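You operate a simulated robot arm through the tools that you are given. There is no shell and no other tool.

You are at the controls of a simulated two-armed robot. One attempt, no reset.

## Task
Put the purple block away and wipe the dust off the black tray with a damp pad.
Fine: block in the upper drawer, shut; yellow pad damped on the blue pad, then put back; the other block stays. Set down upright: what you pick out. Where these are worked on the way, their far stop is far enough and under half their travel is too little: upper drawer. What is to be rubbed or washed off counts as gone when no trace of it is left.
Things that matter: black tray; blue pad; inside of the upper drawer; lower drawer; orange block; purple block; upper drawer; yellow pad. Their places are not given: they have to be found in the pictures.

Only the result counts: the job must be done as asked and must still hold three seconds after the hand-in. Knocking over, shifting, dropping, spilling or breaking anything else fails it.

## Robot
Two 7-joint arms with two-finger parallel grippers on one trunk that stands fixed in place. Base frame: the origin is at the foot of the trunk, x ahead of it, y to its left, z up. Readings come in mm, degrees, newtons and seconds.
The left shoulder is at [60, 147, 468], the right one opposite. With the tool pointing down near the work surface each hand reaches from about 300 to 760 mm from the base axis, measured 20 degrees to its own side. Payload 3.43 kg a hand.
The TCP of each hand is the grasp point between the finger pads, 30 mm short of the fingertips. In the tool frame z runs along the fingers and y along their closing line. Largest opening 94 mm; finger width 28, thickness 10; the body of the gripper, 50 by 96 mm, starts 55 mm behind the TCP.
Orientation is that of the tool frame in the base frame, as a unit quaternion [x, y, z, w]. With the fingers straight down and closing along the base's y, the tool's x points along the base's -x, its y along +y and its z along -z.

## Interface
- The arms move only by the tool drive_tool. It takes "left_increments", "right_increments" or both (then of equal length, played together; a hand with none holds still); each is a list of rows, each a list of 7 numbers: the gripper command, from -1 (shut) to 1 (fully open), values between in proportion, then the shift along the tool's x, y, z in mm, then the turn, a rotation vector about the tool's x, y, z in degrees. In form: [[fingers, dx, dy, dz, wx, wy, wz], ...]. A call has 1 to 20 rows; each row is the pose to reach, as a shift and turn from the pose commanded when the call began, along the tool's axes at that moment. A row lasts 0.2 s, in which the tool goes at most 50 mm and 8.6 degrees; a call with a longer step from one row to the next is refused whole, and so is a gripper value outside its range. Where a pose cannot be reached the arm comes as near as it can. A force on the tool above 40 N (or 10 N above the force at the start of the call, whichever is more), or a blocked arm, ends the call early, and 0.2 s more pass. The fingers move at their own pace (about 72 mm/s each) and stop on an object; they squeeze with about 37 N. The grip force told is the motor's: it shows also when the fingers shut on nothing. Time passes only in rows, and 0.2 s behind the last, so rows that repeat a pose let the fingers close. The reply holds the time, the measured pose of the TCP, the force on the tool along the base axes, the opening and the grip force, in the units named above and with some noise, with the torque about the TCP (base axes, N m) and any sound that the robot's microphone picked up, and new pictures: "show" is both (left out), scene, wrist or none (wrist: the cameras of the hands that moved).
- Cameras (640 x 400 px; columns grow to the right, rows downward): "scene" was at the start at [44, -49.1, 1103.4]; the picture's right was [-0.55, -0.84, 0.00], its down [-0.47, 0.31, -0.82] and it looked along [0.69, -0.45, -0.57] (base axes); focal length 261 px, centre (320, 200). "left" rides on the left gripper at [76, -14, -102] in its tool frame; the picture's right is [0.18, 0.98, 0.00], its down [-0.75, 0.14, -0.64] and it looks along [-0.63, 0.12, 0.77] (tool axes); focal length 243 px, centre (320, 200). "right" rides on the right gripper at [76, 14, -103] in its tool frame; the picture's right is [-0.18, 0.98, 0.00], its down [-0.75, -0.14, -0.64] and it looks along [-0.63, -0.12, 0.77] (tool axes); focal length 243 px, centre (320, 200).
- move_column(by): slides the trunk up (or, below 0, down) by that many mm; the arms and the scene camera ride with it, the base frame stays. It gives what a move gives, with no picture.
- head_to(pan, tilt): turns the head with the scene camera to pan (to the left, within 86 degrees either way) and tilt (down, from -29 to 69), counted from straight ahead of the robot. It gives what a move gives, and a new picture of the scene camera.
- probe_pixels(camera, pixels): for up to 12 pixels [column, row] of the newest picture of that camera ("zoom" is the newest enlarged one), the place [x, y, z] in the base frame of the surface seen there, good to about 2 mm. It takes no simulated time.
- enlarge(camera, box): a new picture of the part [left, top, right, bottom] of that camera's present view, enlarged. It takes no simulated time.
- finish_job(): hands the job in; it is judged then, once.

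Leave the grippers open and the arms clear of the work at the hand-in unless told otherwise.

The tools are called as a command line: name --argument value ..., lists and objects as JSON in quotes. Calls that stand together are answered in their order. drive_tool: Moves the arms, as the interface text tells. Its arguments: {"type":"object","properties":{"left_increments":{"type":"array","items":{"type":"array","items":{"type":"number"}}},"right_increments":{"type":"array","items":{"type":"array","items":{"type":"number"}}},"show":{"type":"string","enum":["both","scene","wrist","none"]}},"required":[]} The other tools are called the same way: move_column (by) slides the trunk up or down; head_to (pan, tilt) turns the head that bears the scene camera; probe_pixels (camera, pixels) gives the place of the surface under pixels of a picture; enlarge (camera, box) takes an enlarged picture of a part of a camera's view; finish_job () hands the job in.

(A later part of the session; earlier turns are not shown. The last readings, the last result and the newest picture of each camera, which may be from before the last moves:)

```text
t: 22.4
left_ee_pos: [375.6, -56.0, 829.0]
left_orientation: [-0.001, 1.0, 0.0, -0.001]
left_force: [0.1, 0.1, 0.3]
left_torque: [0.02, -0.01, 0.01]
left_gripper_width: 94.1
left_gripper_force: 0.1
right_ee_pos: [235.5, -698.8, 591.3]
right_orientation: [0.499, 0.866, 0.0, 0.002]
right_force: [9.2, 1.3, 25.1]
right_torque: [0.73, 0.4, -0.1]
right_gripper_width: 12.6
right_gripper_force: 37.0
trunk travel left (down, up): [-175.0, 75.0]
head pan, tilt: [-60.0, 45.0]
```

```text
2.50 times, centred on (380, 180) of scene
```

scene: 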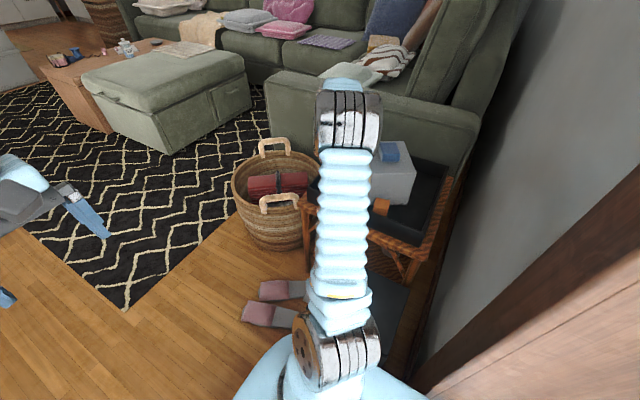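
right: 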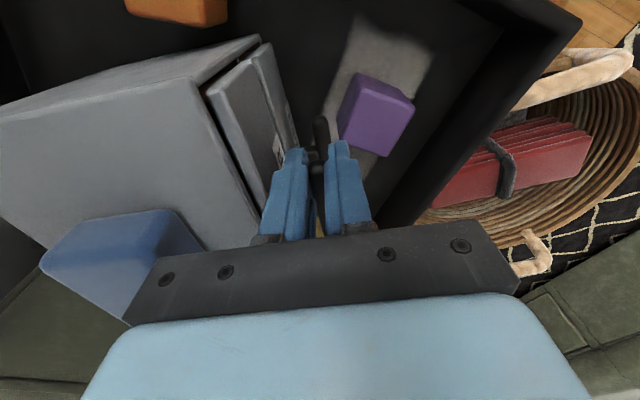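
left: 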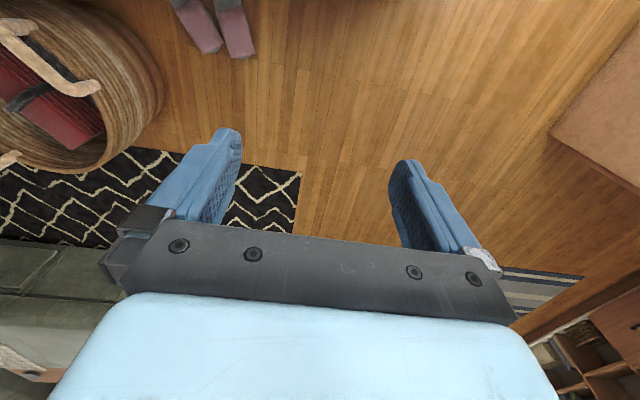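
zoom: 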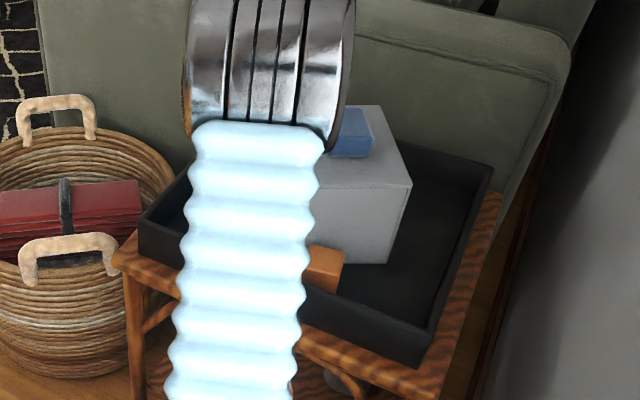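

The unit's top is level (602) and the drawer is shut; the body is still about 76 mm forward of home. The vertical load looks like strain in the clamp. I open slightly to relax, see where z settles, and re-close.

drive_tool --right_increments '[[-0.53, 0, 0, 0, 0, 0, 0], [-0.53, 0, 0, 0, 0, 0, 0], [-0.53, 0, 0, 0, 0, 0, 0]]' --show "wrist"

```text
t: 23.2
left_ee_pos: [376.2, -58.8, 827.7]
left_orientation: [0.0, 1.0, -0.001, 0.0]
left_force: [0.9, -0.1, 0.4]
left_torque: [-0.04, 0.01, 0.0]
left_gripper_width: 93.8
left_gripper_force: 0.1
right_ee_pos: [234.6, -700.1, 588.0]
right_orientation: [0.5, 0.866, 0.0, -0.001]
right_force: [0.3, -0.6, 0.5]
right_torque: [-0.03, -0.05, -0.01]
right_gripper_width: 21.9
right_gripper_force: 0.1
trunk travel left (down, up): [-175.0, 75.0]
head pan, tilt: [-60.0, 45.0]
```

right: 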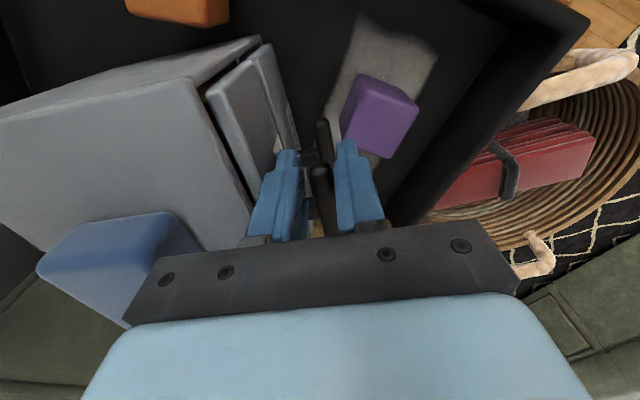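

Relaxed: z 588, no force. I close again without shift and read the width and force.

drive_tool --right_increments '[[-1, 0, 0, 0, 0, 0, 0], [-1, 0, 0, 0, 0, 0, 0], [-1, 0, 0, 0, 0, 0, 0]]' --show "wrist"

```text
t: 24.0
left_ee_pos: [375.6, -58.6, 827.9]
left_orientation: [0.0, 1.0, 0.0, 0.0]
left_force: [-0.3, 0.3, -0.3]
left_torque: [0.01, 0.01, 0.03]
left_gripper_width: 94.1
left_gripper_force: 0.0
right_ee_pos: [234.6, -699.9, 587.4]
right_orientation: [0.501, 0.866, 0.001, -0.001]
right_force: [0.8, 0.9, -0.4]
right_torque: [0.04, -0.02, -0.01]
right_gripper_width: 16.6
right_gripper_force: 36.7
trunk travel left (down, up): [-175.0, 75.0]
head pan, tilt: [-60.0, 45.0]
```

right: 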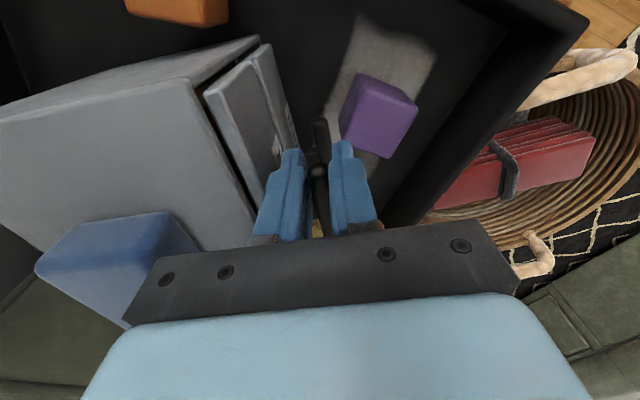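

Clean grip again (16.6 mm). I push back 24 mm in small steps and watch the forces.

drive_tool --right_increments '[[-1, 0, -4, 0, 0, 0, 0], [-1, 0, -8, 0, 0, 0, 0], [-1, 0, -12, 0, 0, 0, 0], [-1, 0, -16, 0, 0, 0, 0], [-1, 0, -20, 0, 0, 0, 0], [-1, 0, -24, 0, 0, 0, 0]]' --show "wrist"

```text
t: 25.4
left_ee_pos: [376.6, -58.0, 828.1]
left_orientation: [0.0, 1.0, 0.0, 0.0]
left_force: [0.0, 0.3, 0.3]
left_torque: [-0.03, 0.01, -0.01]
left_gripper_width: 93.8
left_gripper_force: 0.1
right_ee_pos: [214.4, -712.3, 588.7]
right_orientation: [0.5, 0.866, 0.0, 0.0]
right_force: [2.2, 2.4, -0.7]
right_torque: [0.02, -0.02, 0.06]
right_gripper_width: 16.7
right_gripper_force: 37.1
trunk travel left (down, up): [-175.0, 75.0]
head pan, tilt: [-60.0, 45.0]
```

right: 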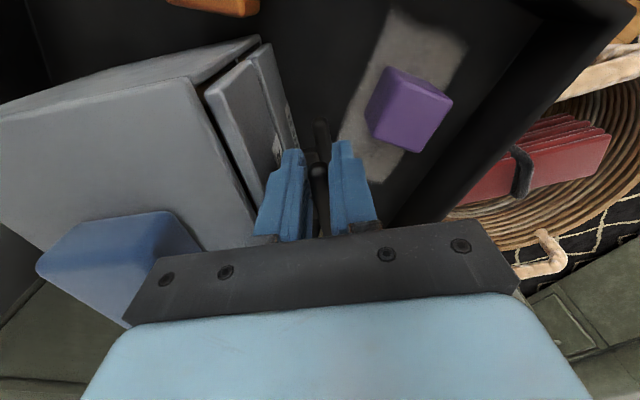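

It slides back with about 3 N and no lift. Remaining: about 48 mm.

drive_tool --right_increments '[[-1, 0, -5, 0, 0, 0, 0], [-1, 0, -10, 0, 0, 0, 0], [-1, 0, -15, 0, 0, 0, 0], [-1, 0, -20, 0, 0, 0, 0], [-1, 0, -25, 0, 0, 0, 0], [-1, 0, -30, 0, 0, 0, 0], [-1, 0, -35, 0, 0, 0, 0], [-1, 0, -40, 0, 0, 0, 0], [-1, 0, -44, 0, 0, 0, 0], [-1, 0, -47, 0, 0, 0, 0]]' --show "wrist"

```text
t: 27.6
left_ee_pos: [376.7, -58.0, 827.2]
left_orientation: [-0.001, 1.0, -0.001, -0.001]
left_force: [-0.5, -0.3, 0.4]
left_torque: [-0.01, 0.01, 0.02]
left_gripper_width: 93.9
left_gripper_force: 0.0
right_ee_pos: [174.6, -734.5, 591.1]
right_orientation: [0.499, 0.866, -0.001, 0.001]
right_force: [7.7, 1.6, 11.8]
right_torque: [0.4, 0.09, 0.08]
right_gripper_width: 12.6
right_gripper_force: 37.2
trunk travel left (down, up): [-175.0, 75.0]
head pan, tilt: [-60.0, 45.0]
```

right: 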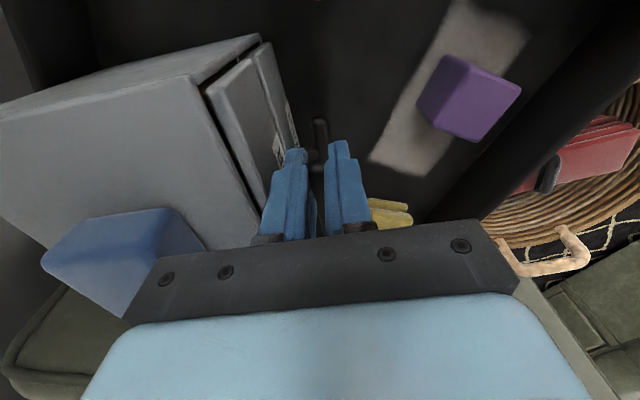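

Width fell to 12.6 again with 12 N lift: the grip is riding up on the bar. We are practically at the home position, so I release and check the unit's location.

drive_tool --right_increments '[[-0.53, 0, 0, 0, 0, 0, 0], [-0.53, 0, 0, 0, 0, 0, 0]]' --show "wrist"

probe_pixels --camera "right" --pixels '[[190, 82], [245, 195], [100, 120], [255, 42], [205, 95], [262, 48], [270, 60], [150, 180], [320, 130], [150, 60], [165, 220], [60, 255]]'

enlarge --camera "right" --box '[180, 30, 400, 240]'

```text
t: 28.2
left_ee_pos: [376.2, -58.4, 827.3]
left_orientation: [0.0, 1.0, 0.0, 0.0]
left_force: [-1.1, 0.7, 0.3]
left_torque: [-0.01, 0.0, 0.01]
left_gripper_width: 94.0
left_gripper_force: 0.2
right_ee_pos: [172.7, -734.6, 588.8]
right_orientation: [0.5, 0.866, 0.001, -0.002]
right_force: [-0.4, -0.1, 0.1]
right_torque: [0.01, 0.0, 0.02]
right_gripper_width: 21.9
right_gripper_force: 0.1
trunk travel left (down, up): [-175.0, 75.0]
head pan, tilt: [-60.0, 45.0]
```

right: 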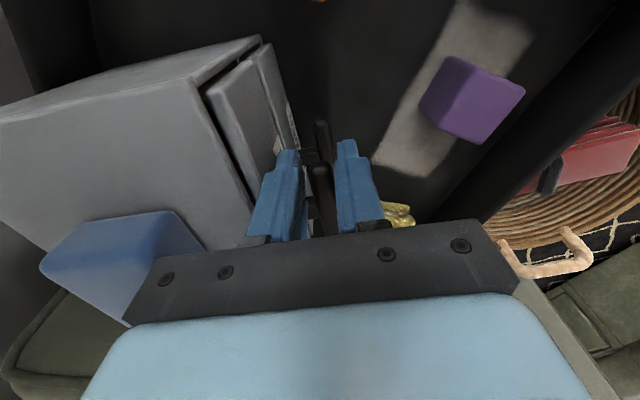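

```text
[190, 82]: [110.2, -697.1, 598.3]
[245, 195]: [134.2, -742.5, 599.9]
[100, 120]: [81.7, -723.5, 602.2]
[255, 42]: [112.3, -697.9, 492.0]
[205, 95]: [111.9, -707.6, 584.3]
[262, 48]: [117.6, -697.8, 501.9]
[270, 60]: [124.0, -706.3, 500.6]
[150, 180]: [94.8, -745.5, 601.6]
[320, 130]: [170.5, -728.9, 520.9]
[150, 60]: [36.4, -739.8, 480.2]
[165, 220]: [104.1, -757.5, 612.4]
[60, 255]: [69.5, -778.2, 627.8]
```

```text
1.90 times, centred on (290, 135) of right
```

zoom: 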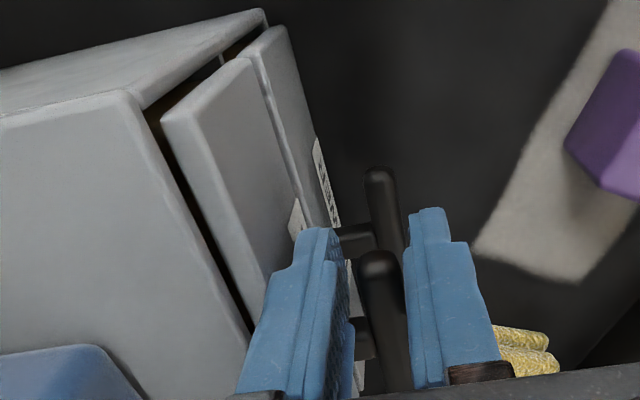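

I raise the hand to exactly the earlier hover pose (t=10.0) to compare pictures of the unit.

drive_tool --right_increments '[[-0.53, 0, 0, -20, 0, 0, 0], [-0.53, 0, 0, -55, 0, 0, 0], [-0.53, 0, -1, -91, 0, 0, 0], [-0.53, 0, -1, -91, 0, 0, 0]]' --show "wrist"

```text
t: 29.2
left_ee_pos: [376.2, -58.5, 827.3]
left_orientation: [0.001, 1.0, 0.001, 0.001]
left_force: [-0.2, 0.4, 0.1]
left_torque: [0.01, -0.01, 0.0]
left_gripper_width: 93.9
left_gripper_force: 0.0
right_ee_pos: [172.7, -736.4, 679.6]
right_orientation: [0.501, 0.866, 0.0, -0.001]
right_force: [0.7, 0.1, 0.6]
right_torque: [-0.03, -0.03, 0.01]
right_gripper_width: 22.0
right_gripper_force: 0.0
trunk travel left (down, up): [-175.0, 75.0]
head pan, tilt: [-60.0, 45.0]
```

right: 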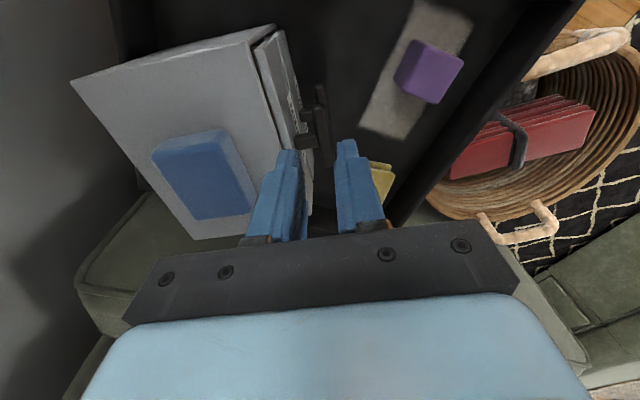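

The unit is back within a couple of mm (rear corner (70,82) vs (68,85)). The blue pad seems shifted about 8 mm on its top. I probe to measure.

enlarge --camera "right" --box '[60, 20, 340, 245]'

probe_pixels --camera "right" --pixels '[[72, 82], [247, 46], [195, 238], [160, 157], [215, 138], [200, 212], [247, 205], [252, 45], [275, 32], [322, 90], [200, 180]]'

```text
1.78 times, centred on (200, 132) of right
```

zoom: 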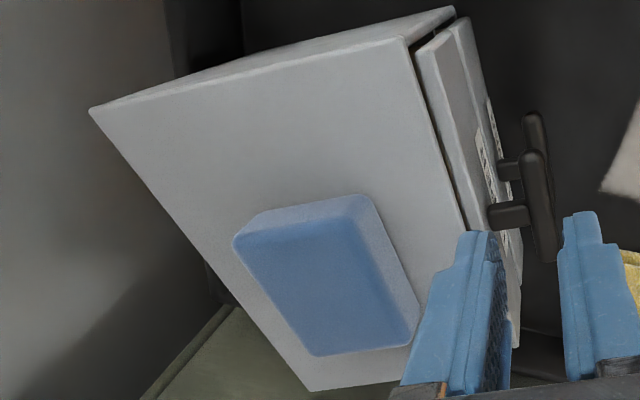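

```text
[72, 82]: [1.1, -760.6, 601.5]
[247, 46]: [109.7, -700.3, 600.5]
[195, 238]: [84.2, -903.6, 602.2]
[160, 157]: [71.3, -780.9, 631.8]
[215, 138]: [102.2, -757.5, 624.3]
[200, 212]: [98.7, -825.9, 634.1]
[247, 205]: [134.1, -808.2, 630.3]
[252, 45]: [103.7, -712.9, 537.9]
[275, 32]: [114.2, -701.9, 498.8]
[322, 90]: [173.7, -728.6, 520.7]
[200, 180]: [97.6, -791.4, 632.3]
```

The unit is back home within ~2–3 mm (corner (109.7,−700.3)); its stop is ~84 mm, so 60 mm is well above half and avoids pulling the body. I descend, grip, and pull only 60 mm.

drive_tool --right_increments '[[-0.53, 0, 0, 30, 0, 0, 0], [-0.53, 0, 0, 60, 0, 0, 0], [-0.53, 0, 0, 80, 0, 0, 0], [-0.53, 0, 0, 93, 0, 0, 0], [-0.53, 0, 0, 93, 0, 0, 0], [-1, 0, 0, 93, 0, 0, 0], [-1, 0, 0, 93, 0, 0, 0], [-1, 0, 6, 93, 0, 0, 0], [-1, 0, 14, 93, 0, 0, 0], [-1, 0, 22, 93, 0, 0, 0], [-1, 0, 30, 93, 0, 0, 0], [-1, 0, 38, 93, 0, 0, 0], [-1, 0, 46, 93, 0, 0, 0], [-1, 0, 54, 93, 0, 0, 0], [-1, 0, 60, 93, 0, 0, 0]]' --show "wrist"

```text
t: 32.4
left_ee_pos: [375.9, -59.9, 828.0]
left_orientation: [0.001, 1.0, -0.001, -0.001]
left_force: [-0.1, -1.0, 0.0]
left_torque: [0.01, -0.01, -0.01]
left_gripper_width: 94.2
left_gripper_force: 0.0
right_ee_pos: [222.9, -705.4, 585.8]
right_orientation: [0.5, 0.866, 0.0, 0.0]
right_force: [0.3, -2.1, 1.3]
right_torque: [-0.22, -0.11, -0.02]
right_gripper_width: 16.8
right_gripper_force: 36.8
trunk travel left (down, up): [-175.0, 75.0]
head pan, tilt: [-60.0, 45.0]
```

right: 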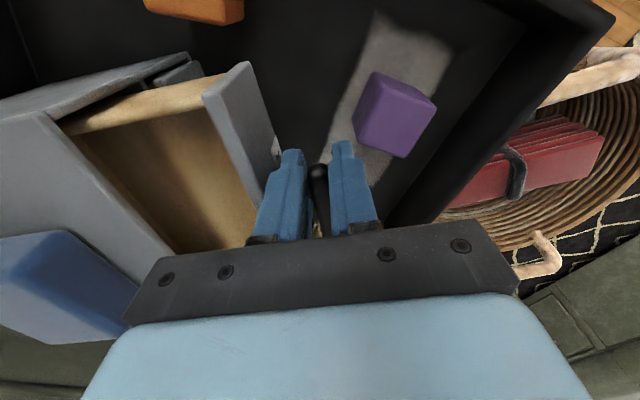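

The drawer is out about 60 mm. I check the cabinet corner, then release and lift away.

probe_pixels --camera "right" --pixels '[[35, 118], [45, 115], [140, 265], [208, 93], [245, 65], [215, 100], [120, 150], [120, 190], [160, 220], [70, 130], [60, 122]]'

drive_tool --right_increments '[[-0.53, 0, 0, 0, 0, 0, 0], [-0.53, 0, 0, 0, 0, 0, 0], [-0.53, 0, 0, -20, 0, 0, 0], [-0.53, 0, 0, -60, 0, 0, 0], [-0.53, 0, 0, -100, 0, 0, 0], [-0.53, 0, 0, -140, 0, 0, 0]]'

```text
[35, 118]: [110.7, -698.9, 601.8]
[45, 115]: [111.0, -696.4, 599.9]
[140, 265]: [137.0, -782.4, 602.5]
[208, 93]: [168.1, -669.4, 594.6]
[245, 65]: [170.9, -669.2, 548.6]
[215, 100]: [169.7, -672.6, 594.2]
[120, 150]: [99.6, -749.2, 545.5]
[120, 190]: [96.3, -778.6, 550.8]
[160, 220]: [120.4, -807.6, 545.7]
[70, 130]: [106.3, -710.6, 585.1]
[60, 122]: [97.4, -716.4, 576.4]
```

```text
t: 33.8
left_ee_pos: [377.5, -58.5, 828.5]
left_orientation: [0.0, 1.0, 0.001, 0.0]
left_force: [-0.4, 0.5, -0.3]
left_torque: [0.0, -0.02, 0.01]
left_gripper_width: 93.7
left_gripper_force: 0.1
right_ee_pos: [224.3, -705.1, 727.9]
right_orientation: [0.5, 0.866, 0.001, 0.0]
right_force: [0.1, 0.1, -0.2]
right_torque: [0.02, 0.0, -0.02]
right_gripper_width: 22.0
right_gripper_force: 0.1
trunk travel left (down, up): [-175.0, 75.0]
head pan, tilt: [-60.0, 45.0]
```

scene: 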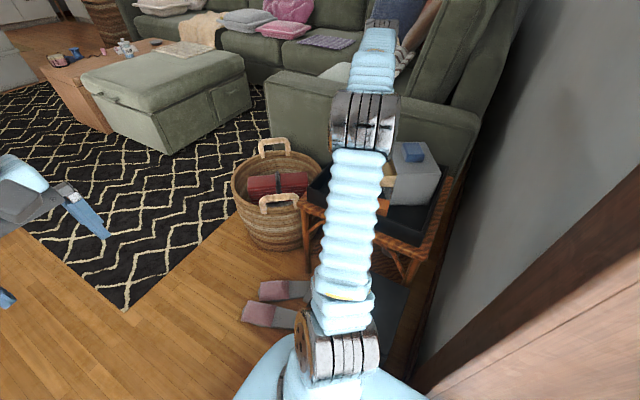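
right: 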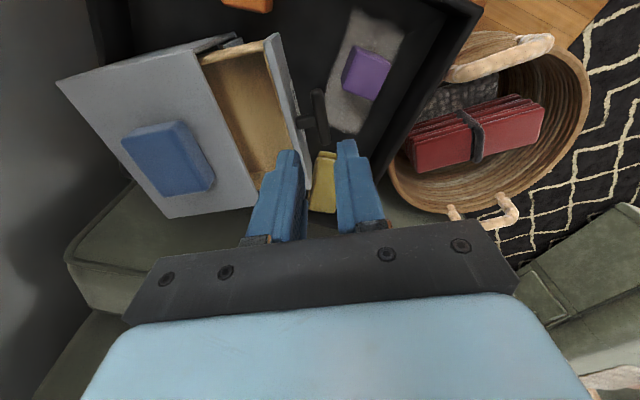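

Drawer floor is z≈545, opening ≈60 mm, unit in place. Next I turn the hand +120° about its axis (closing along base y, camera on the +x side) above the purple block.

drive_tool --right_increments '[[0.4, 0, 6, 0, 0, 0, 8], [0.4, 0, 12, 0, 0, 0, 16], [0.4, 0, 18, 0, 0, 0, 24], [0.4, 0, 24, 0, 0, 0, 32], [0.4, 0, 30, 0, 0, 0, 40], [0.4, 0, 36, 0, 0, 0, 48], [0.4, 0, 42, 0, 0, 0, 56], [0.4, 0, 48, 0, 0, 0, 64], [0.4, 0, 54, 0, 0, 0, 72], [0.4, -3.7, 56, 0, 0, 0, 80], [0.4, -3.7, 56, 0, 0, 0, 88], [0.4, -3.7, 56, 0, 0, 0, 96], [0.4, -3.7, 56, 0, 0, 0, 104], [0.4, -3.7, 56, 0, 0, 0, 112], [0.4, -3.7, 56, 0, 0, 0, 120], [0.4, -3.7, 56, 0, 0, 0, 120]]'

```text
t: 37.2
left_ee_pos: [376.5, -58.0, 829.1]
left_orientation: [0.001, 1.0, 0.0, 0.0]
left_force: [0.4, 0.4, -0.1]
left_torque: [0.01, 0.01, 0.02]
left_gripper_width: 93.8
left_gripper_force: 0.0
right_ee_pos: [276.0, -680.0, 727.4]
right_orientation: [1.0, -0.002, 0.0, 0.0]
right_force: [-0.6, 0.0, 0.5]
right_torque: [0.0, -0.02, -0.04]
right_gripper_width: 65.4
right_gripper_force: 0.1
trunk travel left (down, up): [-175.0, 75.0]
head pan, tilt: [-60.0, 45.0]
```

scene: 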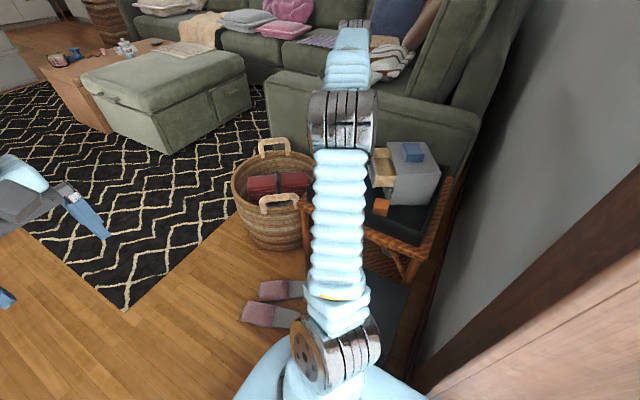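
right: 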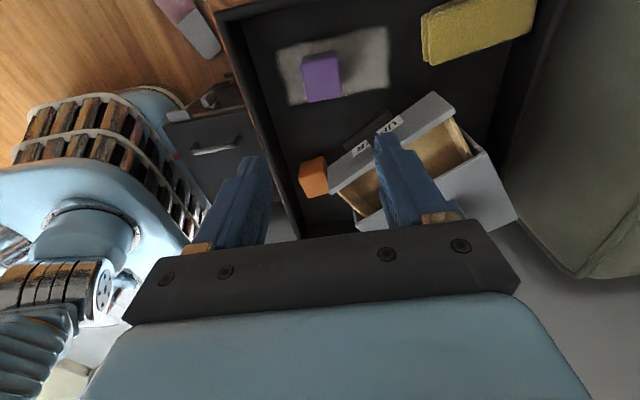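

Good. I measure the purple block's corners precisely here.

enlarge --camera "right" --box '[260, 15, 420, 115]'

probe_pixels --camera "zoom" --pixels '[[180, 170], [175, 250], [310, 240], [310, 160], [240, 200], [180, 335], [300, 335], [240, 340], [160, 200], [322, 190]]'

```text
4.00 times, centred on (340, 65) of right
```

zoom: 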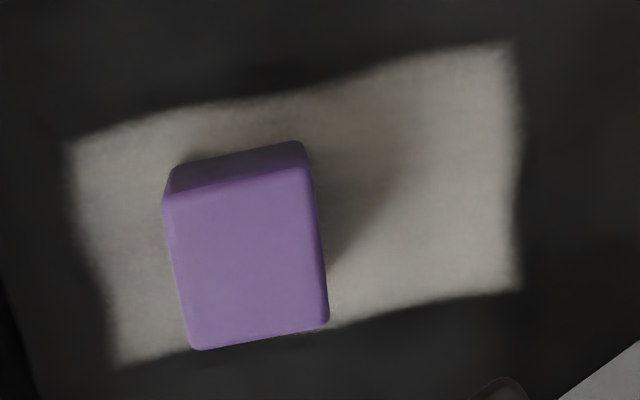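

```text
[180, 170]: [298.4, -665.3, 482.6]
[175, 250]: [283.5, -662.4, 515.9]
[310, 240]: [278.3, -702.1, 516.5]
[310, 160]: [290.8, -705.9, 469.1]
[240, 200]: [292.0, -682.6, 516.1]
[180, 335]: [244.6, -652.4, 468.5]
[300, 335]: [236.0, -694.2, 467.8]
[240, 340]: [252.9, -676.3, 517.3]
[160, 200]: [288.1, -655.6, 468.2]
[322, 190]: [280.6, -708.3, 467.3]
```

Block top: x≈251–297, y≈−660…−703, top z 516.5. I tilt the hand 15° leaning away from the drawer handle and come down to a hover.

drive_tool --right_increments '[[0.4, -2, 2, 20, 0, -5, 0], [0.4, -2, 2, 40, 0, -10, 0], [0.4, -2, 2, 70, 0, -15, 0], [0.4, -2, 2, 107, 0, -15, 0], [0.4, -2, 2, 150, 0, -15, 0], [0.4, -2, 2, 150, 0, -15, 0]]'

```text
t: 38.6
left_ee_pos: [376.4, -58.7, 828.1]
left_orientation: [0.0, 1.0, 0.0, 0.0]
left_force: [0.3, 0.7, 0.7]
left_torque: [0.02, 0.02, -0.02]
left_gripper_width: 94.0
left_gripper_force: 0.0
right_ee_pos: [273.6, -681.5, 577.2]
right_orientation: [0.991, 0.0, -0.131, 0.0]
right_force: [0.7, -0.7, 0.6]
right_torque: [0.01, 0.02, -0.02]
right_gripper_width: 65.5
right_gripper_force: 0.0
trunk travel left (down, up): [-175.0, 75.0]
head pan, tilt: [-60.0, 45.0]
```

scene: 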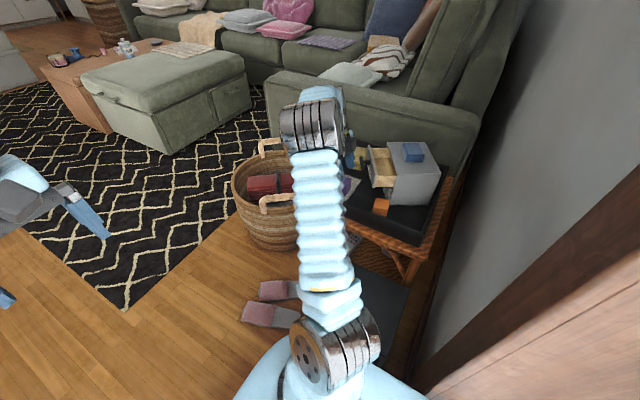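
right: 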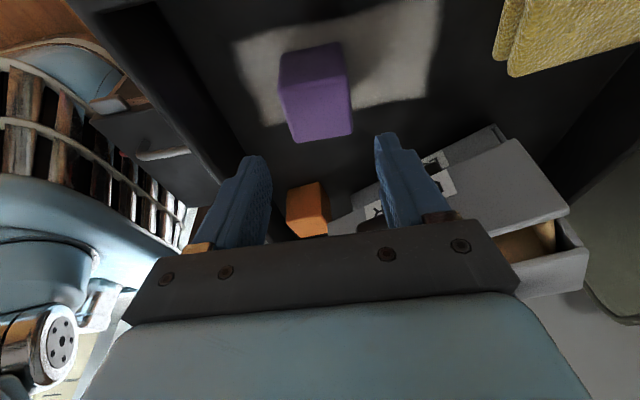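

The block sits between the fingers' lines. I descend vertically 65 mm (tool x +16.8, z +62.8).

drive_tool --right_increments '[[0.4, 5.2, 0, 19.3, 0, 0, 0], [0.4, 10.3, 0, 38.6, 0, 0, 0], [0.4, 16.8, 0, 62.8, 0, 0, 0], [0.4, 16.8, 0, 62.8, 0, 0, 0]]' --show "wrist"

```text
t: 39.6
left_ee_pos: [377.3, -59.0, 828.0]
left_orientation: [0.001, 1.0, 0.001, 0.0]
left_force: [0.3, -0.1, 0.3]
left_torque: [0.0, -0.01, 0.0]
left_gripper_width: 94.2
left_gripper_force: 0.1
right_ee_pos: [273.9, -682.0, 511.4]
right_orientation: [0.992, 0.0, -0.13, 0.0]
right_force: [-0.1, 0.3, -0.3]
right_torque: [0.01, -0.01, 0.0]
right_gripper_width: 65.7
right_gripper_force: 0.1
trunk travel left (down, up): [-175.0, 75.0]
head pan, tilt: [-60.0, 45.0]
```

right: 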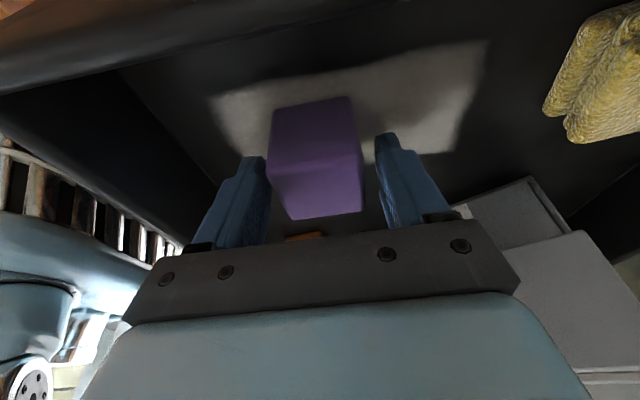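

The block stands between the fingers. I close, letting the grip settle.

drive_tool --right_increments '[[-1, 0, 0, 0, 0, 0, 0], [-1, 0, 0, 0, 0, 0, 0], [-1, 0, 0, 0, 0, 0, 0], [-1, 0, 0, 0, 0, 0, 0]]' --show "wrist"

```text
t: 40.6
left_ee_pos: [377.4, -58.9, 827.2]
left_orientation: [-0.001, 1.0, 0.001, -0.001]
left_force: [0.3, -1.3, -0.6]
left_torque: [0.04, -0.04, -0.03]
left_gripper_width: 93.9
left_gripper_force: 0.0
right_ee_pos: [273.1, -682.7, 510.8]
right_orientation: [0.991, 0.0, -0.131, 0.0]
right_force: [-0.6, 0.3, 0.4]
right_torque: [0.01, 0.02, 0.0]
right_gripper_width: 48.7
right_gripper_force: 36.9
trunk travel left (down, up): [-175.0, 75.0]
head pan, tilt: [-60.0, 45.0]
```

right: 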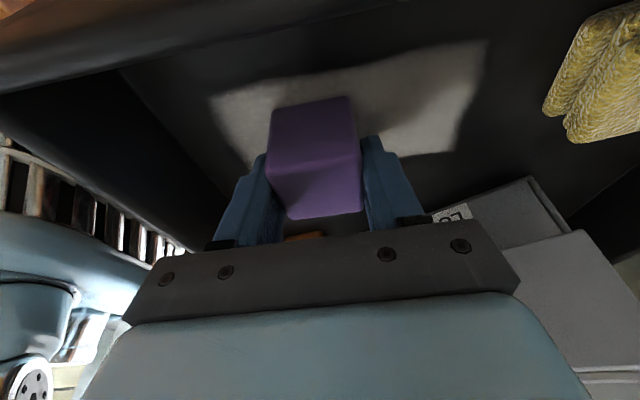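

Held at 48.7 mm width. I lift straight up ~150 mm.

drive_tool --right_increments '[[-1, -2.6, 0, -9.7, 0, 0, 0], [-1, -10.4, 0, -38.6, 0, 0, 0], [-1, -20.8, 0, -77.3, 0, 0, 0], [-1, -31.2, 0, -116, 0, 0, 0], [-1, -39, 0, -145, 0, 0, 0]]'

```text
t: 41.8
left_ee_pos: [376.8, -58.1, 827.9]
left_orientation: [0.0, 1.0, 0.0, 0.001]
left_force: [-0.8, -0.1, -0.1]
left_torque: [0.01, -0.01, 0.01]
left_gripper_width: 93.9
left_gripper_force: 0.1
right_ee_pos: [274.4, -683.9, 661.9]
right_orientation: [0.991, 0.0, -0.131, -0.001]
right_force: [0.8, 0.6, -0.8]
right_torque: [-0.02, 0.04, -0.01]
right_gripper_width: 48.3
right_gripper_force: 37.2
trunk travel left (down, up): [-175.0, 75.0]
head pan, tilt: [-60.0, 45.0]
```

scene: 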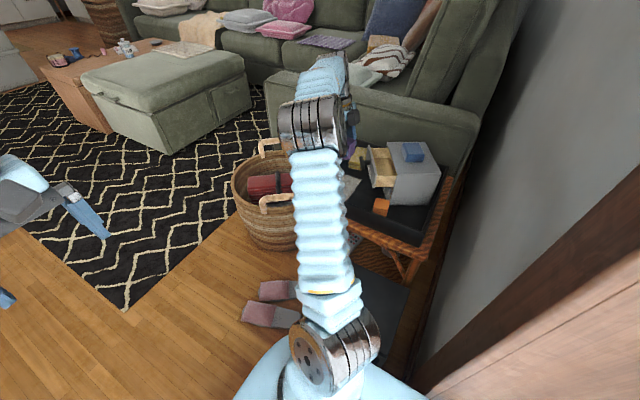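
right: 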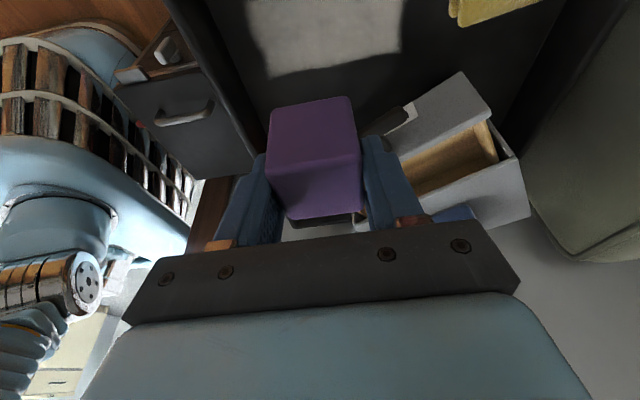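

The block is held. I measure the drawer's gap from the scene and wrist pictures.

enlarge --camera "right" --box '[360, 60, 540, 240]'

probe_pixels --camera "zoom" --pixels '[[360, 42], [190, 180], [458, 190], [470, 225], [255, 375], [300, 330], [380, 280], [445, 225], [180, 330], [560, 330], [200, 320], [350, 300]]'

enlarge --camera "scene" --box '[340, 125, 460, 225]'

probe_pixels --camera "zoom" --pixels '[[170, 130], [185, 200], [205, 205], [255, 215], [235, 130], [200, 130], [260, 140], [250, 100], [270, 180], [275, 205], [210, 165], [300, 120]]'

```text
2.22 times, centred on (450, 150) of right
```

zoom: 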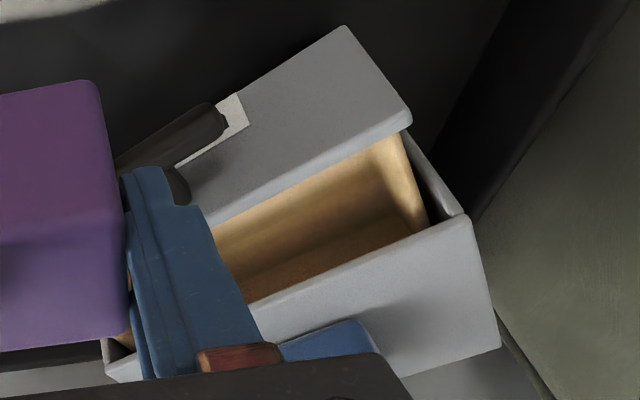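

```text
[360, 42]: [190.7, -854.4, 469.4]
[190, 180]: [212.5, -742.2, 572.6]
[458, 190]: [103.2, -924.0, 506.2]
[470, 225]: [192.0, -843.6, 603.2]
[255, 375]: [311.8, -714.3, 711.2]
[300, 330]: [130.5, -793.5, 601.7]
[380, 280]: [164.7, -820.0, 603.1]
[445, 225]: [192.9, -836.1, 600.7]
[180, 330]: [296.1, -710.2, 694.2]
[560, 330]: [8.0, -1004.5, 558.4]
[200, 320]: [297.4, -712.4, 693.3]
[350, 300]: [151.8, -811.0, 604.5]
```

```text
4.00 times, centred on (400, 175) of scene
```

zoom: 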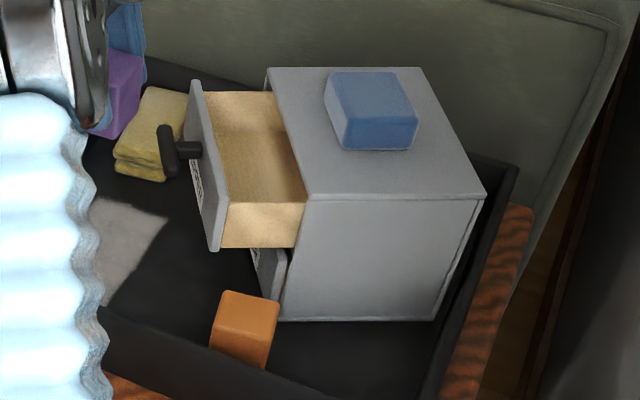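

```text
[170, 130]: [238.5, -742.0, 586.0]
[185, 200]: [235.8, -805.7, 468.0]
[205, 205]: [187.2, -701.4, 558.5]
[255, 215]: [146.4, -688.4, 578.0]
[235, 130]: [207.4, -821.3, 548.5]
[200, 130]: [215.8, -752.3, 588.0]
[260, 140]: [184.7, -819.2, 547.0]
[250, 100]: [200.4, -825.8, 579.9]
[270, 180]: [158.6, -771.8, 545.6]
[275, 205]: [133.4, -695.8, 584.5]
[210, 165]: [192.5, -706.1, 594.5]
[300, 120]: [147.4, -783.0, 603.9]
```

I probe across the panel's top edge and the cabinet's front edge to get the clear gap.

probe_pixels --camera "zoom" --pixels '[[204, 165], [213, 165], [217, 165], [221, 165], [225, 165], [230, 165], [235, 165], [285, 165], [290, 165], [295, 165], [300, 165], [305, 165]]'

probe_pixels --camera "zoom" --pixels '[[228, 205], [300, 205], [265, 207], [265, 203], [208, 90], [265, 95], [235, 92], [235, 97], [240, 180], [285, 190], [255, 195], [300, 200]]'

```text
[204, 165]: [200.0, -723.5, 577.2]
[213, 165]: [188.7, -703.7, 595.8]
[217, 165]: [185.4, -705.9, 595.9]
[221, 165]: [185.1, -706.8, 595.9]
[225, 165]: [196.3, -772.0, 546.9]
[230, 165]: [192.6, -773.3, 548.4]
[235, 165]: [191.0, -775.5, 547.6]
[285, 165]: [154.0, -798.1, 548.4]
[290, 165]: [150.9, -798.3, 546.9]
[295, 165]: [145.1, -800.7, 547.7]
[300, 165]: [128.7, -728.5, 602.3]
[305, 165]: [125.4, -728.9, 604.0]
```

```text
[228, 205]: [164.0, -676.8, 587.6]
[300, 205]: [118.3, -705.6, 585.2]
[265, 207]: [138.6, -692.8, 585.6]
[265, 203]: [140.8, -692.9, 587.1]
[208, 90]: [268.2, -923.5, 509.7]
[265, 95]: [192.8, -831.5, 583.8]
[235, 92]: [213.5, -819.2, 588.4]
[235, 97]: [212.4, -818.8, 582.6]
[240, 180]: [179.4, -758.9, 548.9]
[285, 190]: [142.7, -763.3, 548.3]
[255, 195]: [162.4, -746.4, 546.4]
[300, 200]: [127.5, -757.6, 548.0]
```

The clear gap is about 59 mm (n −5…54.5), drawer floor z≈547. The block is 48 wide. I measure the block's extent in the hand.

probe_pixels --camera "right" --pixels '[[290, 110], [315, 130], [345, 140], [285, 160], [315, 165], [350, 160], [320, 190], [295, 212], [350, 205], [320, 212], [275, 110], [352, 105]]'

```text
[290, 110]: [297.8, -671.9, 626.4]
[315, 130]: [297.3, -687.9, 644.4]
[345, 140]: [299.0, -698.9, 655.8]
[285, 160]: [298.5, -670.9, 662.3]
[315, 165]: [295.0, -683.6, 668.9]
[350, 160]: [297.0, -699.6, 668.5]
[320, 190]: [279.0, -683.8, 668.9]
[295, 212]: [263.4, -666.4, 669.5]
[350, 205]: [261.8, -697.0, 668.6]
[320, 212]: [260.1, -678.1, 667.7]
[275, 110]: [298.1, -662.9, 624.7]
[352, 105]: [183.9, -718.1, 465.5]
```

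The block hangs upright, centred on the TCP, bottom ≈43.5 mm below it. I carry it to above the drawer gap centre (177.9, −753.8), turning 30° to align with the drawer.

drive_tool --right_increments '[[-1, -10, 8, -8, -1.3, 0, -4.8], [-1, -27, 20, -4, -2.6, 0, -9.7], [-1, -45, 33, 0, -3.9, 0, -14.5], [-1, -63, 46, 4, -5.2, 0, -19.3], [-1, -80, 58, 7, -6.5, 0, -24.2], [-1, -97.1, 70.8, 10.6, -7.8, 0, -29], [-1, -97.1, 70.8, 10.6, -7.8, 0, -29]]'

```text
t: 43.4
left_ee_pos: [376.6, -58.9, 828.4]
left_orientation: [0.001, 1.0, 0.0, -0.001]
left_force: [0.4, 0.9, 0.0]
left_torque: [-0.02, -0.02, -0.01]
left_gripper_width: 94.2
left_gripper_force: 0.0
right_ee_pos: [175.7, -754.8, 675.9]
right_orientation: [0.957, 0.258, -0.127, 0.034]
right_force: [0.4, -0.1, -0.3]
right_torque: [0.03, 0.02, -0.01]
right_gripper_width: 48.5
right_gripper_force: 37.0
trunk travel left (down, up): [-175.0, 75.0]
head pan, tilt: [-60.0, 45.0]
```

scene: 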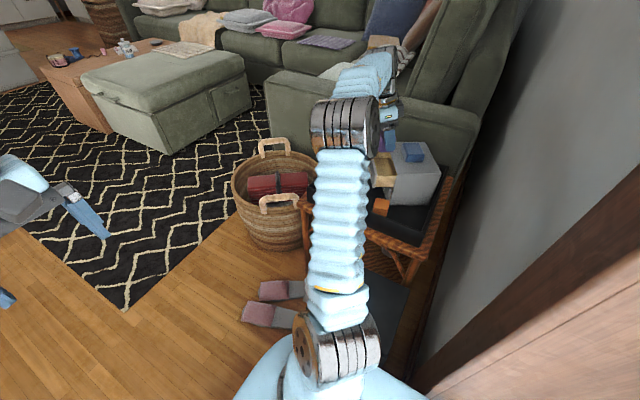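
right: 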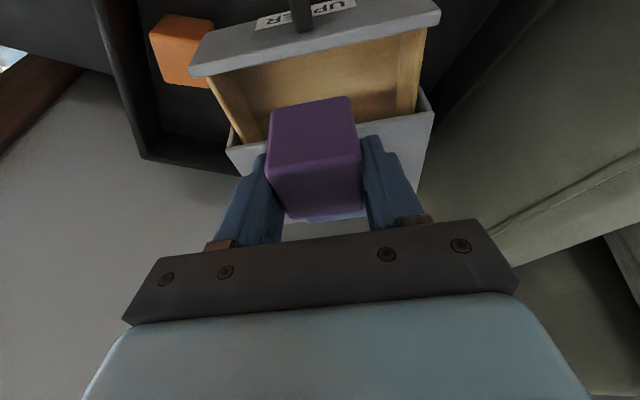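

Aligned. I probe the panel inner edge, block front face, and cabinet edge to check the fit.

probe_pixels --camera "right" --pixels '[[240, 68], [330, 48], [400, 32], [310, 50], [280, 112], [345, 102], [315, 130], [405, 125], [250, 150], [290, 165], [350, 160], [340, 80]]'

enlarge --camera "right" --box '[180, 0, 460, 220]'

```text
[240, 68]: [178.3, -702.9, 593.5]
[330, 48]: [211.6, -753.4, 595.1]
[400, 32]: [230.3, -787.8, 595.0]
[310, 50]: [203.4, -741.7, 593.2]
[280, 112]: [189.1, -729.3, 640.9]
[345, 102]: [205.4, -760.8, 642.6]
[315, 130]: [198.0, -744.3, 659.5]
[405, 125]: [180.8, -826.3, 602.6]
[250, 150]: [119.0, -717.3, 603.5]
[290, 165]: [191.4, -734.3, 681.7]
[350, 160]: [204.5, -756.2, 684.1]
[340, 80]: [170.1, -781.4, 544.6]
```

```text
1.82 times, centred on (320, 110) of right
```

zoom: 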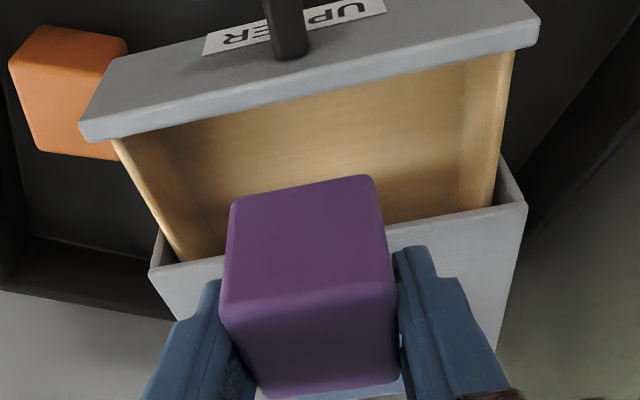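

Fit: block front at n≈46.5 vs panel inner 53; block back −1.5 vs cabinet −5…−8. I shift +1 mm in n and descend to just above the floor.

drive_tool --right_increments '[[-1, 8.7, 0, 28.7, 0, 0, 0], [-1, 13.9, 0, 48, 0, 0, 0], [-1, 17.8, 0, 62.5, 0, 0, 0], [-1, 20.4, 0, 72.2, 0, 0, 0], [-1, 21.5, 0, 76, 0, 0, 0]]'

```text
t: 44.6
left_ee_pos: [376.2, -57.8, 827.4]
left_orientation: [0.0, 1.0, 0.0, -0.001]
left_force: [0.3, 1.0, -0.1]
left_torque: [-0.02, 0.0, -0.01]
left_gripper_width: 93.7
left_gripper_force: 0.1
right_ee_pos: [175.7, -752.9, 595.8]
right_orientation: [0.958, 0.257, -0.126, 0.034]
right_force: [-0.5, -1.0, -0.5]
right_torque: [-0.02, 0.02, 0.02]
right_gripper_width: 48.5
right_gripper_force: 37.0
trunk travel left (down, up): [-175.0, 75.0]
head pan, tilt: [-60.0, 45.0]
```

scene: 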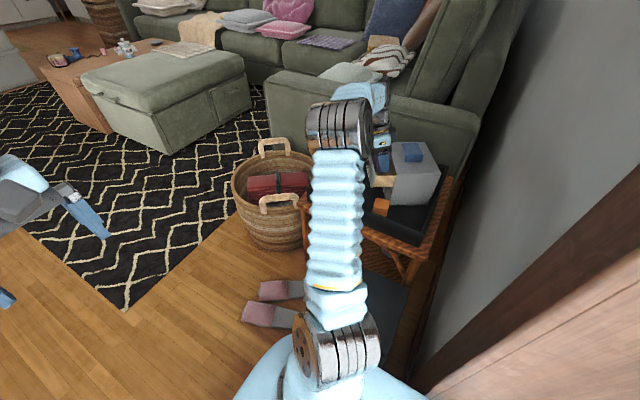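
right: 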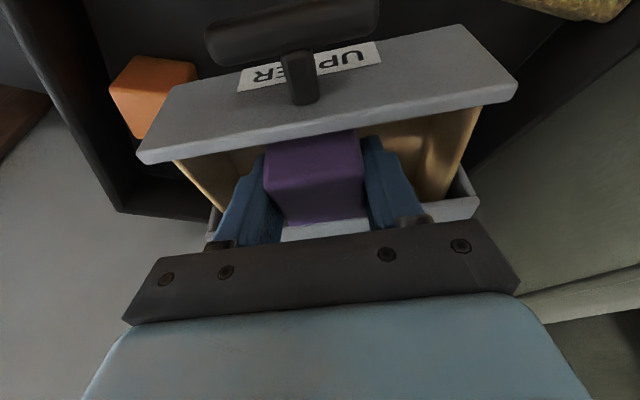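

No contact. I lower 4 mm more and read the force.

drive_tool --right_increments '[[-1, 0.5, 0, 1.9, 0, 0, 0], [-1, 1, 0, 3.9, 0, 0, 0]]' --show "none"

drive_tool --right_increments '[[-1, 0.25, 0, 1, 0, 0, 0]]' --show "none"

```text
t: 45.2
left_ee_pos: [377.3, -58.2, 827.0]
left_orientation: [0.0, 1.0, 0.001, 0.0]
left_force: [0.3, -0.8, 1.1]
left_torque: [0.02, 0.01, 0.01]
left_gripper_width: 94.0
left_gripper_force: 0.0
right_ee_pos: [176.4, -753.0, 592.8]
right_orientation: [0.957, 0.257, -0.127, 0.033]
right_force: [1.0, 0.3, 0.1]
right_torque: [-0.03, -0.03, 0.0]
right_gripper_width: 48.4
right_gripper_force: 37.7
trunk travel left (down, up): [-175.0, 75.0]
head pan, tilt: [-60.0, 45.0]
```

```text
t: 45.6
left_ee_pos: [376.6, -58.8, 827.8]
left_orientation: [0.0, 1.0, 0.0, 0.0]
left_force: [-0.6, -0.3, 0.4]
left_torque: [0.0, 0.03, 0.01]
left_gripper_width: 94.2
left_gripper_force: 0.0
right_ee_pos: [177.4, -754.2, 591.8]
right_orientation: [0.958, 0.257, -0.126, 0.035]
right_force: [-0.5, 0.4, -0.7]
right_torque: [0.01, -0.02, 0.03]
right_gripper_width: 48.7
right_gripper_force: 37.3
trunk travel left (down, up): [-175.0, 75.0]
head pan, tilt: [-60.0, 45.0]
```

Still no contact; 1 mm at a time.

drive_tool --right_increments '[[-1, 0.25, 0, 1, 0, 0, 0]]' --show "none"

drive_tool --right_increments '[[-1, 0.25, 0, 1, 0, 0, 0]]' --show "none"

drive_tool --right_increments '[[-1, 0.25, 0, 1, 0, 0, 0]]' --show "wrist"

```text
t: 46.0
left_ee_pos: [376.5, -59.3, 828.1]
left_orientation: [0.0, 1.0, -0.001, 0.001]
left_force: [-0.2, 0.4, -0.1]
left_torque: [0.02, 0.0, -0.01]
left_gripper_width: 93.7
left_gripper_force: 0.1
right_ee_pos: [176.2, -753.4, 590.4]
right_orientation: [0.957, 0.257, -0.126, 0.034]
right_force: [-0.2, 0.0, 0.4]
right_torque: [0.03, -0.02, 0.03]
right_gripper_width: 48.5
right_gripper_force: 37.2
trunk travel left (down, up): [-175.0, 75.0]
head pan, tilt: [-60.0, 45.0]
```

```text
t: 46.4
left_ee_pos: [377.4, -59.8, 828.0]
left_orientation: [0.001, 1.0, 0.0, 0.0]
left_force: [-0.5, 0.1, 0.6]
left_torque: [-0.01, 0.01, -0.01]
left_gripper_width: 94.1
left_gripper_force: 0.0
right_ee_pos: [176.2, -753.9, 590.3]
right_orientation: [0.957, 0.258, -0.126, 0.034]
right_force: [0.4, -0.2, -0.1]
right_torque: [-0.03, 0.03, -0.04]
right_gripper_width: 48.6
right_gripper_force: 37.6
trunk travel left (down, up): [-175.0, 75.0]
head pan, tilt: [-60.0, 45.0]
```

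```text
t: 46.8
left_ee_pos: [375.8, -58.2, 828.8]
left_orientation: [0.0, 1.0, 0.0, -0.001]
left_force: [0.4, -0.6, 0.2]
left_torque: [0.0, 0.0, -0.03]
left_gripper_width: 93.9
left_gripper_force: 0.0
right_ee_pos: [177.1, -751.9, 589.3]
right_orientation: [0.958, 0.257, -0.126, 0.033]
right_force: [-1.1, -0.6, -1.0]
right_torque: [-0.02, -0.01, 0.02]
right_gripper_width: 48.6
right_gripper_force: 37.2
trunk travel left (down, up): [-175.0, 75.0]
head pan, tilt: [-60.0, 45.0]
```

right: 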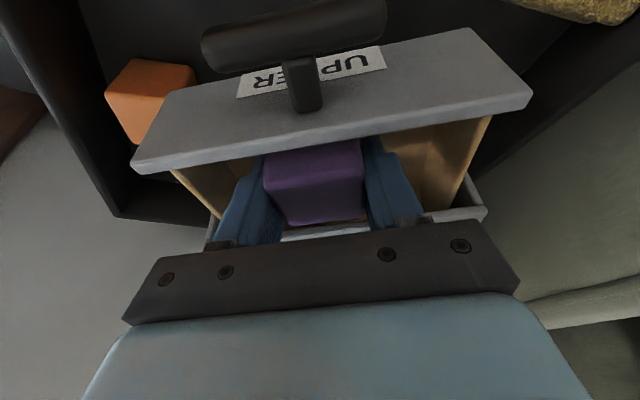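

drive_tool --right_increments '[[-1, 0.25, 0, 1, 0, 0, 0], [-1, 0.25, 0, 1, 0, 0, 0]]' --show "none"

drive_tool --right_increments '[[-1, 0.25, 0, 1, 0, 0, 0], [-1, 0.25, 0, 1, 0, 0, 0]]' --show "none"

```text
t: 47.4
left_ee_pos: [375.9, -58.5, 828.2]
left_orientation: [0.0, 1.0, 0.0, 0.0]
left_force: [-1.0, 0.0, -0.1]
left_torque: [-0.01, -0.01, 0.03]
left_gripper_width: 94.0
left_gripper_force: 0.0
right_ee_pos: [176.3, -752.7, 588.1]
right_orientation: [0.957, 0.257, -0.126, 0.034]
right_force: [-0.4, -0.1, 0.2]
right_torque: [0.0, 0.01, 0.02]
right_gripper_width: 48.5
right_gripper_force: 37.0
trunk travel left (down, up): [-175.0, 75.0]
head pan, tilt: [-60.0, 45.0]
```

```text
t: 48.0
left_ee_pos: [374.7, -58.1, 827.4]
left_orientation: [0.0, 1.0, 0.0, 0.0]
left_force: [0.3, -0.3, -0.1]
left_torque: [0.0, -0.02, 0.02]
left_gripper_width: 94.1
left_gripper_force: 0.0
right_ee_pos: [176.2, -753.4, 587.8]
right_orientation: [0.957, 0.257, -0.126, 0.034]
right_force: [0.1, -0.4, 0.1]
right_torque: [0.0, 0.01, 0.01]
right_gripper_width: 48.4
right_gripper_force: 36.9
trunk travel left (down, up): [-175.0, 75.0]
head pan, tilt: [-60.0, 45.0]
```

drive_tool --right_increments '[[-1, 0.25, 0, 1, 0, 0, 0], [-1, 0.25, 0, 1, 0, 0, 0]]' --show "none"

drive_tool --right_increments '[[-1, 0.25, 0, 1, 0, 0, 0], [-1, 0.25, 0, 1, 0, 0, 0]]' --show "wrist"

probe_pixels --camera "right" --pixels '[[315, 195], [290, 190], [345, 190], [315, 160], [300, 170], [410, 130], [250, 145], [435, 180], [360, 190]]'

```text
t: 48.6
left_ee_pos: [376.6, -57.7, 827.2]
left_orientation: [0.0, 1.0, 0.0, 0.0]
left_force: [-0.2, 0.2, 0.3]
left_torque: [0.02, 0.0, 0.01]
left_gripper_width: 94.2
left_gripper_force: 0.0
right_ee_pos: [176.9, -753.0, 585.8]
right_orientation: [0.957, 0.258, -0.126, 0.034]
right_force: [0.6, 0.0, -0.4]
right_torque: [0.03, -0.01, 0.0]
right_gripper_width: 48.5
right_gripper_force: 36.7
trunk travel left (down, up): [-175.0, 75.0]
head pan, tilt: [-60.0, 45.0]
```

```text
t: 49.2
left_ee_pos: [377.2, -59.7, 827.5]
left_orientation: [0.0, 1.0, 0.001, 0.0]
left_force: [-0.1, -0.5, -0.4]
left_torque: [0.02, 0.01, -0.04]
left_gripper_width: 93.9
left_gripper_force: 0.1
right_ee_pos: [176.3, -753.0, 586.2]
right_orientation: [0.957, 0.258, -0.126, 0.034]
right_force: [0.3, 0.2, -0.4]
right_torque: [-0.02, 0.02, -0.02]
right_gripper_width: 48.5
right_gripper_force: 36.4
trunk travel left (down, up): [-175.0, 75.0]
head pan, tilt: [-60.0, 45.0]
```

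right: 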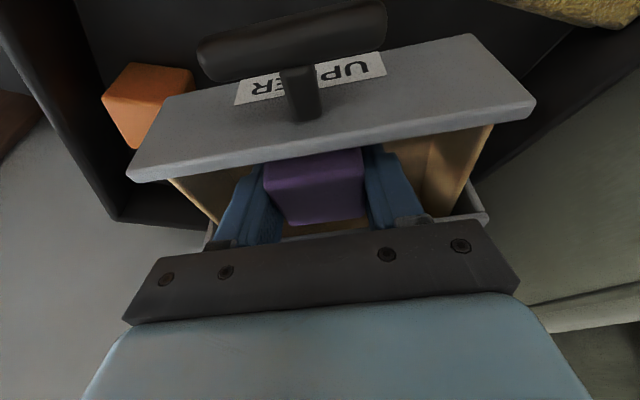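

```text
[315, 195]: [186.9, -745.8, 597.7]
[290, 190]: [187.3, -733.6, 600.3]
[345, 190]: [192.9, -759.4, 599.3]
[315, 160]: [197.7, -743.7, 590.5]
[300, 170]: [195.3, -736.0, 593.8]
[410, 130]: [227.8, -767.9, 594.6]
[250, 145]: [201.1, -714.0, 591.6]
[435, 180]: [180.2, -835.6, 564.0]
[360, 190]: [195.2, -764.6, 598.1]
```

The block top now reads about 598 (12 mm above TCP, earlier 7), so it seems to rest on the drawer floor and slide in the pads. I release it here by opening to ~70 mm.

drive_tool --right_increments '[[0.0, 0, 0, 0, 0, 0, 0], [0.4, 0, 0, 0, 0, 0, 0], [0.4, 0, 0, 0, 0, 0, 0]]' --show "wrist"

probe_pixels --camera "right" --pixels '[[315, 195], [290, 195], [345, 195], [315, 210], [300, 170], [410, 130]]'

```text
t: 50.0
left_ee_pos: [377.0, -59.1, 827.6]
left_orientation: [0.001, 1.0, 0.0, 0.001]
left_force: [0.0, -0.2, 0.2]
left_torque: [0.01, 0.0, -0.05]
left_gripper_width: 93.8
left_gripper_force: 0.1
right_ee_pos: [177.1, -753.8, 585.7]
right_orientation: [0.957, 0.257, -0.126, 0.034]
right_force: [-0.5, 0.4, -0.1]
right_torque: [0.03, 0.01, -0.01]
right_gripper_width: 65.9
right_gripper_force: 0.1
trunk travel left (down, up): [-175.0, 75.0]
head pan, tilt: [-60.0, 45.0]
```

right: 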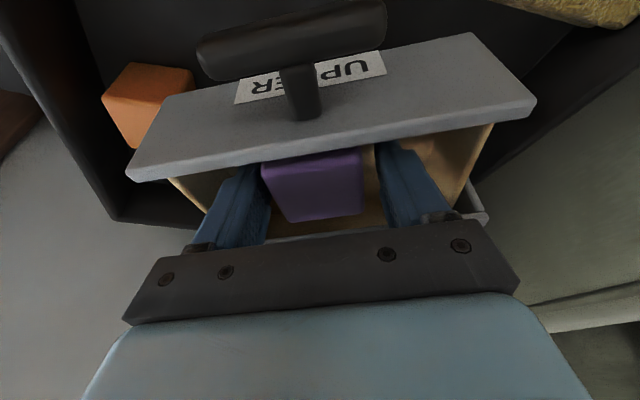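

```text
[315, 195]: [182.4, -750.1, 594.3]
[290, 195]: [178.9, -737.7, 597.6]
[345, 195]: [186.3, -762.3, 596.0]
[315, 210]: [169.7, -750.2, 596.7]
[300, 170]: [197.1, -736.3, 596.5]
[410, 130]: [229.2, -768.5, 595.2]
```

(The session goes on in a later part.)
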